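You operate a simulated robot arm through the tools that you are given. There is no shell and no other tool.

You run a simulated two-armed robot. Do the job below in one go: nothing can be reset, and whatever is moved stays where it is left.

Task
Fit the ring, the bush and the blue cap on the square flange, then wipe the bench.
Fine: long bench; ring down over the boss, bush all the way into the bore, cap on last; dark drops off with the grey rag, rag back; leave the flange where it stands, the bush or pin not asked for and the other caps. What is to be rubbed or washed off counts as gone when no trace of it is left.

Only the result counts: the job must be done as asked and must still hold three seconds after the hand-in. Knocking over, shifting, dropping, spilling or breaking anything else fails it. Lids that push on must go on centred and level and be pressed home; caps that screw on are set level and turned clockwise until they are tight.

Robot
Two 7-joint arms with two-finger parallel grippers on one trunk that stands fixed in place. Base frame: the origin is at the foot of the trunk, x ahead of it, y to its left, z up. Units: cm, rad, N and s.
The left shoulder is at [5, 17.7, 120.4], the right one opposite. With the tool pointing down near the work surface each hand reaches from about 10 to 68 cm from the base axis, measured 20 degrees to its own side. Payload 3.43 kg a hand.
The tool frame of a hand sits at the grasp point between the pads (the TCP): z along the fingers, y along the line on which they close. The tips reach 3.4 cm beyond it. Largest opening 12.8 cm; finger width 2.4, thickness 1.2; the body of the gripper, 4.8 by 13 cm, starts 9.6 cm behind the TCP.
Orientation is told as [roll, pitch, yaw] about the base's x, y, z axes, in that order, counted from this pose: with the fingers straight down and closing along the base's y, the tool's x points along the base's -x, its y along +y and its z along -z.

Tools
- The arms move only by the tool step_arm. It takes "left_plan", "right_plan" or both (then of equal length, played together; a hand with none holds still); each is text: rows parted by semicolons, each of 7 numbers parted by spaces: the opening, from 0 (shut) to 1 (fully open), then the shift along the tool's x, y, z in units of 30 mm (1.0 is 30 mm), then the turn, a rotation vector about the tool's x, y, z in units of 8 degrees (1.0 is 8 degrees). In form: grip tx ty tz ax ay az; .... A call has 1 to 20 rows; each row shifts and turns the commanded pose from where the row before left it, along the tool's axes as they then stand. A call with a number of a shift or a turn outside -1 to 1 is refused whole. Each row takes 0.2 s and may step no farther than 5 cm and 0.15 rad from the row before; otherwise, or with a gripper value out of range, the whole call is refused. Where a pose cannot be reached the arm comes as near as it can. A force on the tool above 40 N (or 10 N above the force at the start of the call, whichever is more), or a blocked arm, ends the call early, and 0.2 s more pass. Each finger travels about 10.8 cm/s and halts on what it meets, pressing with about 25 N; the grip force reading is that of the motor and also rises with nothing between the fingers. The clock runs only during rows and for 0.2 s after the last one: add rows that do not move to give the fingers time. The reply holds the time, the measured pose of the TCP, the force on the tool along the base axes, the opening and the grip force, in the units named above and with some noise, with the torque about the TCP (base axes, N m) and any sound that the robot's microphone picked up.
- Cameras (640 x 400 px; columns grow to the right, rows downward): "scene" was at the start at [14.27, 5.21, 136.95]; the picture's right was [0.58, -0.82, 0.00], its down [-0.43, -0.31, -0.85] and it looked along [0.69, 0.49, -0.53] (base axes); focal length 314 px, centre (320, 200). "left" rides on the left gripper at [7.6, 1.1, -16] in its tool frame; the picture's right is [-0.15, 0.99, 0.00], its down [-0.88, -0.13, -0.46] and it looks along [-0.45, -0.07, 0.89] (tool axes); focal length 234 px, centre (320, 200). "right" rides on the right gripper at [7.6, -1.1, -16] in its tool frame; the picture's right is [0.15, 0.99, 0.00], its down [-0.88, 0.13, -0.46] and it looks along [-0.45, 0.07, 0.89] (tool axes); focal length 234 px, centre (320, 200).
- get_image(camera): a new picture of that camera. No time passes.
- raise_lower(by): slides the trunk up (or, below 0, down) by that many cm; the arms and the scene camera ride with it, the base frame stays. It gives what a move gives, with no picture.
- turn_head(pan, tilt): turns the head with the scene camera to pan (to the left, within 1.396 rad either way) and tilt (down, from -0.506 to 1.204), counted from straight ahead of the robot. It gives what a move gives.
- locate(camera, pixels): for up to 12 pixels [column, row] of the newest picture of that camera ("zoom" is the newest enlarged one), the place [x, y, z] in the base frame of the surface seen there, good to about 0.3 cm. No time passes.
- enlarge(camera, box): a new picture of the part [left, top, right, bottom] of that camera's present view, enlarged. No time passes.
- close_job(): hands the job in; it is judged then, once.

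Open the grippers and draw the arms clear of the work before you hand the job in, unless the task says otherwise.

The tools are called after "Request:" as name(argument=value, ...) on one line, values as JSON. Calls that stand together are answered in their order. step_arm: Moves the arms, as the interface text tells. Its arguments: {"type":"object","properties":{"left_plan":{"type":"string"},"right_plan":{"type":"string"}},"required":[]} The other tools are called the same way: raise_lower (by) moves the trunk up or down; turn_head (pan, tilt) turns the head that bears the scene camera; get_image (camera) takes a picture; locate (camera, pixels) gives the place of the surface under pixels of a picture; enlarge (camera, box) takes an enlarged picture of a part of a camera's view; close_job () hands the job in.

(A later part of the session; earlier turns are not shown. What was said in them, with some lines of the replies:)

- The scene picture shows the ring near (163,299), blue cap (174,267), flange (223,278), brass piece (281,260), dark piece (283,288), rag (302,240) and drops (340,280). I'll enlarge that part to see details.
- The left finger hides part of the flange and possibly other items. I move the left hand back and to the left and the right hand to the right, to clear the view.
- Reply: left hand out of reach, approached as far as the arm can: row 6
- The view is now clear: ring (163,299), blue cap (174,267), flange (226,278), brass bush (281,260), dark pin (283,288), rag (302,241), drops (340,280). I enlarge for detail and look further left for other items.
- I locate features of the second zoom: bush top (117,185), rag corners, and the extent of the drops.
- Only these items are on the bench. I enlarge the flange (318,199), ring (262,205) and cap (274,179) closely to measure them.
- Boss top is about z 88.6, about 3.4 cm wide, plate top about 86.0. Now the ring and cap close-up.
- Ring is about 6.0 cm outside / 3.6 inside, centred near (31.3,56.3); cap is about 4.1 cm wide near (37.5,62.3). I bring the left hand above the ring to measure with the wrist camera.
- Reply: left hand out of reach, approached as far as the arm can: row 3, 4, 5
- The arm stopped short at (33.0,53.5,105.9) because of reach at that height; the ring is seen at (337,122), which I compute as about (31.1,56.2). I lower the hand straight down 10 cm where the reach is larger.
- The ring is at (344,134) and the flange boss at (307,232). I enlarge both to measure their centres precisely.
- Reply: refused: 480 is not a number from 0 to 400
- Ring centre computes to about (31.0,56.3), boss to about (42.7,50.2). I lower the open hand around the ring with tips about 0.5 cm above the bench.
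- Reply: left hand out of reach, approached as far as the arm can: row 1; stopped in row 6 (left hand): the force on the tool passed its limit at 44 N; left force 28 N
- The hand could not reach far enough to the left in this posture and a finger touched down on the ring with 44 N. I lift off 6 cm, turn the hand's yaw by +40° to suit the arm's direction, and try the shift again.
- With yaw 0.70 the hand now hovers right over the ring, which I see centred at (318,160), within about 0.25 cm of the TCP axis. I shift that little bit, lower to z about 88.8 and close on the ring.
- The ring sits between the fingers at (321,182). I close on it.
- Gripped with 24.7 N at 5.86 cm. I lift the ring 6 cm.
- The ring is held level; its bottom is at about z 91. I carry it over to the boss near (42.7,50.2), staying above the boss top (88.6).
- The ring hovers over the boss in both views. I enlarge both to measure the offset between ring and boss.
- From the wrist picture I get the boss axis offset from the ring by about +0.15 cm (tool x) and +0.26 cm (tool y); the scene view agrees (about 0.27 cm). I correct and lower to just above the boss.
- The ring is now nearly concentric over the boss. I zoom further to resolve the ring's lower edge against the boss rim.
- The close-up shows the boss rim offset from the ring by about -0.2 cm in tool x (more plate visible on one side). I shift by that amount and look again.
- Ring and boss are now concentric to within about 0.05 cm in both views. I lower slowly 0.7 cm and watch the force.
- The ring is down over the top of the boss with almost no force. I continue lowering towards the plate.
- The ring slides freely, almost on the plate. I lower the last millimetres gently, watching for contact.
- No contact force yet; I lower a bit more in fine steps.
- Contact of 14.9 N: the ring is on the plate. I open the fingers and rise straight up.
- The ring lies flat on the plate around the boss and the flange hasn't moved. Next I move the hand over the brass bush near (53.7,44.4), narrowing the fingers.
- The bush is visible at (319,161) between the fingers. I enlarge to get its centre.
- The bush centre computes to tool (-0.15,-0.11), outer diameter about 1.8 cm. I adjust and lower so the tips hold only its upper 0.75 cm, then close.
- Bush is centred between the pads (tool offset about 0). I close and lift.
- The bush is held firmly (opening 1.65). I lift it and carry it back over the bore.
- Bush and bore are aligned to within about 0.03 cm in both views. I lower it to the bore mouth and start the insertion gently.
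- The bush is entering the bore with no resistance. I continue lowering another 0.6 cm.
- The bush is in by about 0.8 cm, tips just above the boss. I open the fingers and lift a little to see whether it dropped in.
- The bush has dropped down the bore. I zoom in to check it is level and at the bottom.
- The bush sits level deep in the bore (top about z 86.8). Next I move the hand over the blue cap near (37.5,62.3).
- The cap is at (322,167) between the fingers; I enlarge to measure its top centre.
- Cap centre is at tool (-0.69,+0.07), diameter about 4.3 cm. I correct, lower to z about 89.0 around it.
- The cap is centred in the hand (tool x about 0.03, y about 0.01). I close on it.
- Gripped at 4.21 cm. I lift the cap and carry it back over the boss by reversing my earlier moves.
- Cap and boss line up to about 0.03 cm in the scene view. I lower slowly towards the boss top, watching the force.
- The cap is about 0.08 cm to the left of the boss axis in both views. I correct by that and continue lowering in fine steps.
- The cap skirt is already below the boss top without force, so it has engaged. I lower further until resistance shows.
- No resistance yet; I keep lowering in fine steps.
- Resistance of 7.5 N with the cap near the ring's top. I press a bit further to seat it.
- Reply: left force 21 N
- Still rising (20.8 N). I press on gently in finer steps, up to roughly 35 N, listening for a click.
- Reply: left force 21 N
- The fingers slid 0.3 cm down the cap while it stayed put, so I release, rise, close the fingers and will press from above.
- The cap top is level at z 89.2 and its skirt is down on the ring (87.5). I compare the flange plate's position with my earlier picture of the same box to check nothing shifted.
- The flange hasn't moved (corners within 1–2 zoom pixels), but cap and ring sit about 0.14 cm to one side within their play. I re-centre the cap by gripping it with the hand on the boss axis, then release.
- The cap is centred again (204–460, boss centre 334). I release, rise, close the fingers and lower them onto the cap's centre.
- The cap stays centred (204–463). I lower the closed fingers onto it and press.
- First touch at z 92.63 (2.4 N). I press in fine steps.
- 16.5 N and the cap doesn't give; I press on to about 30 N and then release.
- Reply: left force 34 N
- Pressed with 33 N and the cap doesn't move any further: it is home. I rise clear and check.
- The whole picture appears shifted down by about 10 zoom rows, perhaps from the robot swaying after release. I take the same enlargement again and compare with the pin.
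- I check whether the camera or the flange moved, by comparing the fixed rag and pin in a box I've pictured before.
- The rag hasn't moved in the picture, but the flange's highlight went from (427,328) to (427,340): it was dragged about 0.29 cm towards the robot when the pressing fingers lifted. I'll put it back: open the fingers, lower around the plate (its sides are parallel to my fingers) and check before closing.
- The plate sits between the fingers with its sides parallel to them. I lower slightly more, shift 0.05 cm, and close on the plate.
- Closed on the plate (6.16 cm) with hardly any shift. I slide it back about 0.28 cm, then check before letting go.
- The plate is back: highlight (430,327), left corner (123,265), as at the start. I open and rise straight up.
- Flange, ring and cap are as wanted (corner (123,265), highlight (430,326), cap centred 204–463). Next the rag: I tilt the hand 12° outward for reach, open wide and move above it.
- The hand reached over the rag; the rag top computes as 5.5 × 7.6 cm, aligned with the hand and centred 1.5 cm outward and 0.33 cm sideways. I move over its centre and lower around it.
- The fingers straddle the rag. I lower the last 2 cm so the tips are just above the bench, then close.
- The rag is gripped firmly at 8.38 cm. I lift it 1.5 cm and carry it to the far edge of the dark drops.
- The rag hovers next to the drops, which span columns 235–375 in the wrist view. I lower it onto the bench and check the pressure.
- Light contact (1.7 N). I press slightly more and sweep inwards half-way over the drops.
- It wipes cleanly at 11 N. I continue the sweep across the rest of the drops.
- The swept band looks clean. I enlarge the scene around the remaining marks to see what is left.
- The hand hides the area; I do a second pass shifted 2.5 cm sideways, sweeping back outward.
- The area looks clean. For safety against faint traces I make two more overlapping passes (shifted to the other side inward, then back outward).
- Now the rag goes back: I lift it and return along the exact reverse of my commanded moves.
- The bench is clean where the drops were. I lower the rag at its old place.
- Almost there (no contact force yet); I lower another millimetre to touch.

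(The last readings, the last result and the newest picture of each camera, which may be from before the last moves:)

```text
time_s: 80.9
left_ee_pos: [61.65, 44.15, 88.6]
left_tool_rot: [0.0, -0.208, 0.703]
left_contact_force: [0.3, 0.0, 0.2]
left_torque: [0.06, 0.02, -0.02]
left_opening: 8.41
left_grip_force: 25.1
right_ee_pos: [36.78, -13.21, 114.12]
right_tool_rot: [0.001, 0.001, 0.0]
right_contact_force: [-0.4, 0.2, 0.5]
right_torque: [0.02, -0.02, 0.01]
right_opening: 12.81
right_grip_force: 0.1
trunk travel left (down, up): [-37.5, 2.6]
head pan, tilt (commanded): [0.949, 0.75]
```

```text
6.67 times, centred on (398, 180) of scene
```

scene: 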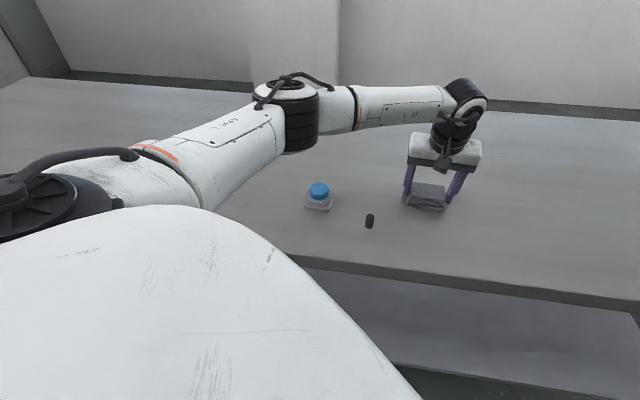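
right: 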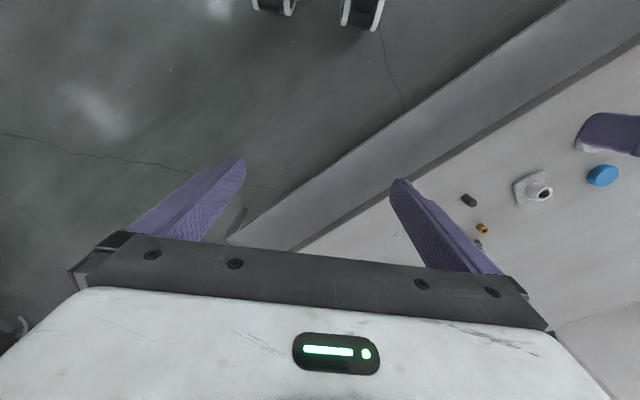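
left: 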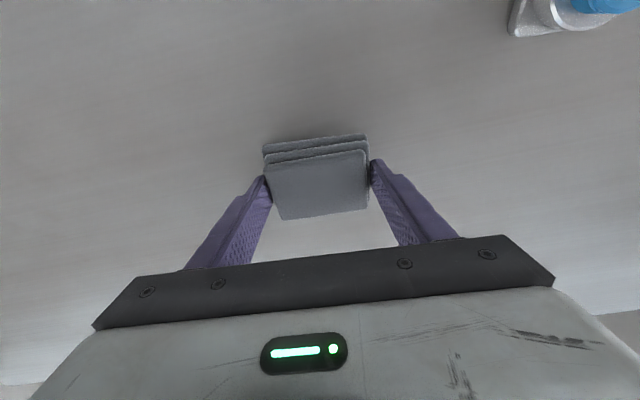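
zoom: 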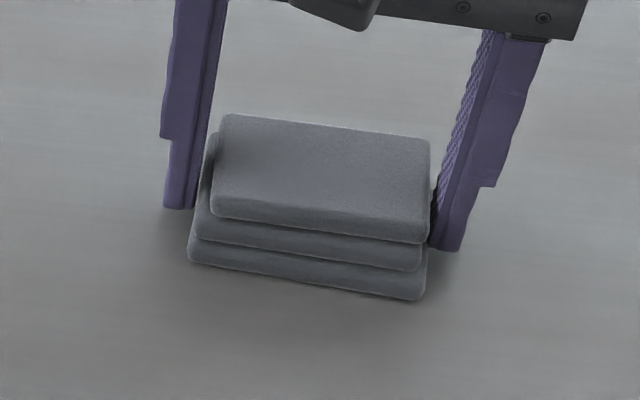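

The rag is back within 0.1 cm of its original corners ((187,262),(420,300)). I open the fingers and rise.

Request:
step_arm(left_plan="0.75 0 0 0 0 0 0; 1 0 0 0 0 0 0; 1 0 0 0 0 0 0; 1 -0.1 0 -0.47 0 0 0; 1 -0.17 0 -0.8 0 0 0; 1 -0.17 0 -0.8 0 0 0; 1 0 0 0 0 0 0")

Request:
enlarge(camera="scene", box=[350, 150, 446, 210])

Request:
get_image(camera="left")

```text
time_s: 82.5
left_ee_pos: [61.63, 44.12, 95.05]
left_tool_rot: [0.0, -0.209, 0.705]
left_contact_force: [0.3, 0.5, 0.7]
left_torque: [0.03, 0.0, 0.0]
left_opening: 12.8
left_grip_force: 0.1
right_ee_pos: [36.98, -13.18, 114.14]
right_tool_rot: [0.001, -0.001, 0.001]
right_contact_force: [0.3, 0.1, 0.2]
right_torque: [-0.01, 0.0, 0.0]
right_opening: 12.81
right_grip_force: 0.0
trunk travel left (down, up): [-37.5, 2.6]
head pan, tilt (commanded): [0.949, 0.75]
```

```text
6.67 times, centred on (398, 180) of scene
```

zoom: 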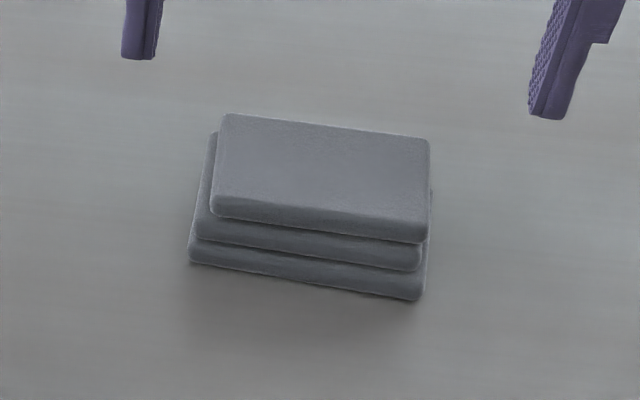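

```text
taken
```

left: 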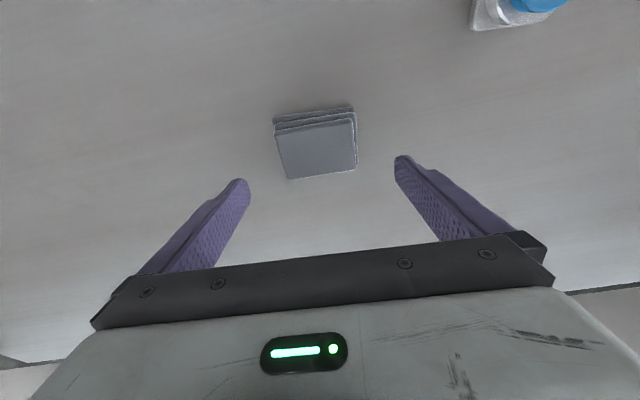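

The rag lies where it was. I retract the left hand upward and back toward the robot, clear of the work.

Request:
step_arm(left_plan="1 0.5 0 -0.7 0 0 0; 1 0.778 0 -0.506 0 0 0; 1 0.778 0 -0.506 0 0 0; 1 0.778 0 -0.506 0 0 0; 1 0.778 0 -0.506 0 0 0; 1 0.778 0 -0.506 0 0 0; 1 0.778 0 -0.506 0 0 0; 1 0.778 0 -0.506 0 0 0; 1 0.778 0 -0.506 0 0 0; 1 0.778 0 -0.506 0 0 0; 1 0.778 0 -0.506 0 0 0; 1 0 0 0 0 1 0; 1 0 0 0 0 0.5 0; 1 0 0 0 0 0 0")

Request:
get_image(camera="scene")

Request:
get_image(camera="left")

```text
time_s: 85.5
left_ee_pos: [40.43, 26.13, 106.88]
left_tool_rot: [0.001, -0.001, 0.704]
left_contact_force: [0.2, -0.3, 0.4]
left_torque: [0.0, 0.01, -0.02]
left_opening: 12.81
left_grip_force: 0.1
right_ee_pos: [36.95, -13.18, 114.25]
right_tool_rot: [0.0, 0.0, 0.001]
right_contact_force: [0.4, 0.8, 0.2]
right_torque: [0.0, -0.01, 0.01]
right_opening: 12.79
right_grip_force: 0.1
trunk travel left (down, up): [-37.5, 2.6]
head pan, tilt (commanded): [0.949, 0.75]
```

```text
taken
```

scene: 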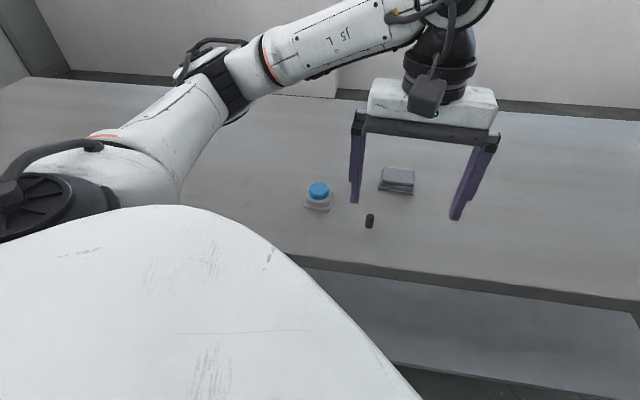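

```text
taken
```

left: 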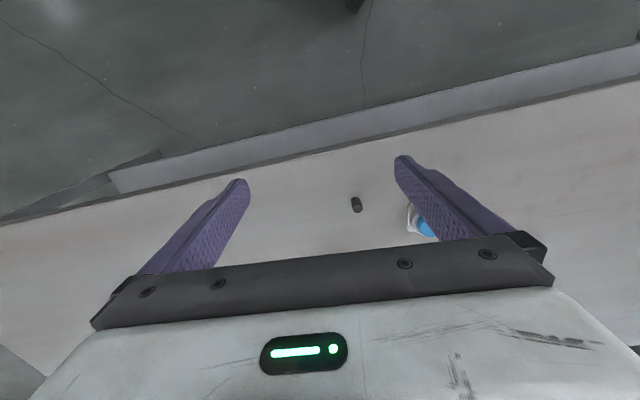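

The hand blocks part of the view of the wiped area; I draw it further back and up, then inspect closely.

Request:
step_arm(left_plan="1 0.9 0.3 -0.4 0 0 0; 1 0.9 0.3 -0.4 0 0 0; 1 0.9 0.3 -0.4 0 0 0; 1 0.6 0.3 -0.4 0 0 0; 1 0 0 0 0 0 0")

Request:
turn_head(pan=0.616, tilt=0.7)

Request:
get_image(camera="scene")

```text
time_s: 86.7
left_ee_pos: [30.36, 22.48, 111.6]
left_tool_rot: [0.001, -0.001, 0.702]
left_contact_force: [-0.2, 0.0, -0.1]
left_torque: [-0.01, 0.01, 0.0]
left_opening: 12.78
left_grip_force: 0.0
right_ee_pos: [36.93, -13.18, 114.34]
right_tool_rot: [0.0, -0.001, 0.002]
right_contact_force: [-0.2, -0.8, -0.4]
right_torque: [0.0, -0.03, 0.0]
right_opening: 12.82
right_grip_force: 0.1
trunk travel left (down, up): [-37.5, 2.6]
head pan, tilt (commanded): [0.949, 0.75]
```

```text
time_s: 87.5
left_ee_pos: [30.52, 22.49, 111.58]
left_tool_rot: [-0.001, 0.001, 0.704]
left_contact_force: [0.2, 0.0, 0.2]
left_torque: [0.02, 0.04, 0.01]
left_opening: 12.82
left_grip_force: 0.0
right_ee_pos: [36.98, -13.18, 114.16]
right_tool_rot: [0.001, 0.0, 0.001]
right_contact_force: [-0.1, 0.8, -1.3]
right_torque: [-0.01, 0.01, -0.03]
right_opening: 12.81
right_grip_force: 0.0
trunk travel left (down, up): [-37.5, 2.6]
head pan, tilt (commanded): [0.616, 0.7]
```

```text
taken
```

scene: 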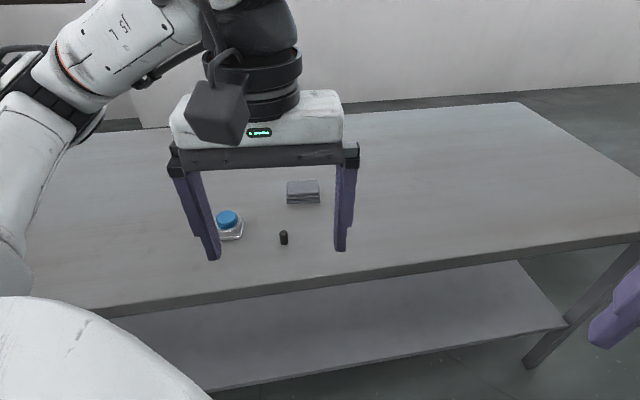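

A finger still covers the wiped spot near (340,235). I move the hand to the left and look again.

Request:
step_arm(left_plan="1 0 1 0 0 0 0; 1 0 1 0 0 0 0; 1 0 1 0 0 0 0; 1 0 1 0 0 0 0; 1 0 1 0 0 0 0; 1 0 1 0 0 0 0; 1 0 0 0 0 0 0")

Request:
get_image(camera="scene")

Request:
enlarge(camera="scene", box=[300, 205, 396, 265])

Request:
enlarge(camera="scene", box=[210, 170, 338, 250])

```text
time_s: 89.1
left_ee_pos: [18.9, 36.12, 111.62]
left_tool_rot: [-0.001, 0.001, 0.702]
left_contact_force: [0.1, -0.3, 0.6]
left_torque: [0.0, 0.02, 0.01]
left_opening: 12.8
left_grip_force: 0.1
right_ee_pos: [37.03, -13.27, 114.26]
right_tool_rot: [0.002, 0.0, -0.001]
right_contact_force: [0.1, 0.4, -0.6]
right_torque: [0.0, 0.01, 0.02]
right_opening: 12.79
right_grip_force: 0.0
trunk travel left (down, up): [-37.5, 2.6]
head pan, tilt (commanded): [0.616, 0.7]
```

```text
taken
```

scene: 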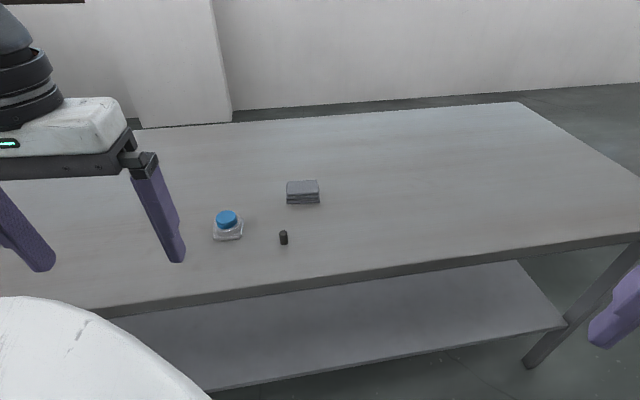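

```text
6.67 times, centred on (348, 235) of scene
```

zoom: 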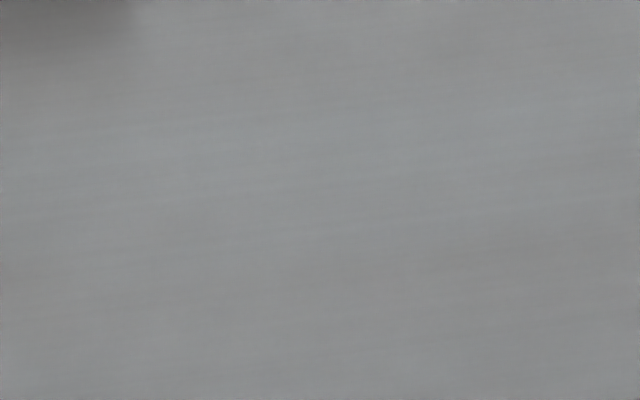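

```text
5.00 times, centred on (274, 210) of scene
```

zoom: 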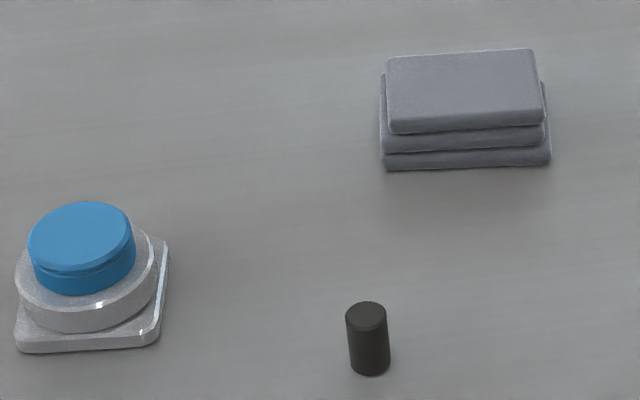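

The bench looks clean. I turn the head back to the starting view to compare flange, pin and rag with the first pictures, and check closer for faint traces.

Request:
turn_head(pan=0.616, tilt=0.562)

Request:
enlarge(camera="scene", box=[140, 245, 252, 315])

Request:
enlarge(camera="scene", box=[260, 225, 372, 295])

Request:
enlarge(camera="scene", box=[312, 258, 368, 293])

```text
time_s: 89.8
left_ee_pos: [18.93, 36.09, 111.5]
left_tool_rot: [0.002, 0.002, 0.703]
left_contact_force: [0.0, 0.0, -0.3]
left_torque: [-0.01, 0.0, -0.03]
left_opening: 12.8
left_grip_force: 0.0
right_ee_pos: [36.95, -13.19, 114.09]
right_tool_rot: [0.002, 0.0, -0.001]
right_contact_force: [-0.6, 0.4, -0.7]
right_torque: [-0.01, 0.0, 0.04]
right_opening: 12.8
right_grip_force: 0.0
trunk travel left (down, up): [-37.5, 2.6]
head pan, tilt (commanded): [0.616, 0.562]
```

```text
5.71 times, centred on (196, 280) of scene
```

zoom: 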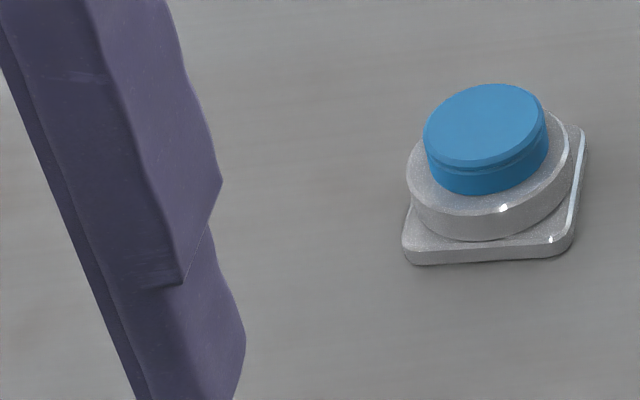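

```text
5.71 times, centred on (316, 260) of scene
```

zoom: 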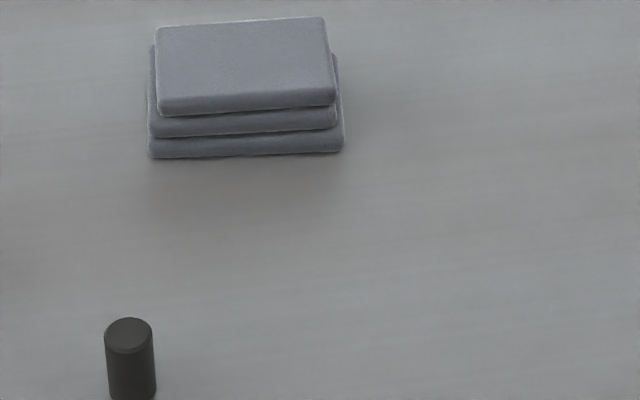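

```text
11.43 times, centred on (340, 276) of scene
```

zoom: 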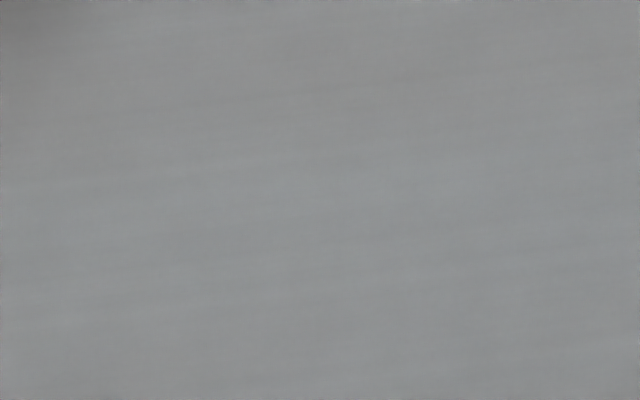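

Compared with the first pictures the rag corners ((150,157),(342,150)), pin (129,335) and flange corner (403,262) match, the cap sits level on ring and boss, and no trace of the drops is left. Both grippers are open and clear, so I hand the job in.

Request:
close_job()

```text
The job is handed in.
```

The ring, bush and blue cap are on the square flange, the dark drops are wiped off, and I've handed the job in.

- **Ring:** it slid down over the boss and lies flat on the plate.
- **Bush:** it dropped down the bore and sits level. Its top is nearly 2 cm below the rim of the boss.
- **Cap:** it is centred and level, with its skirt down on the ring. I pressed it with 33 N and it went no further.
- **Bench:** after four overlapping passes with the grey rag, close-up pictures show no trace of the drops.
- **Rag:** it is back within about 0.1 cm of where it lay.
- **Flange:** it shifted about 0.3 cm toward the robot when I lifted off the cap after pressing. I gripped the plate and slid it back. It now matches the first pictures to within a few hundredths of a centimetre, with perhaps a very slight turn.
- **Pin:** the dark pin was not touched. There were no other caps or bushes on the bench.

Both grippers are open and clear of the work.
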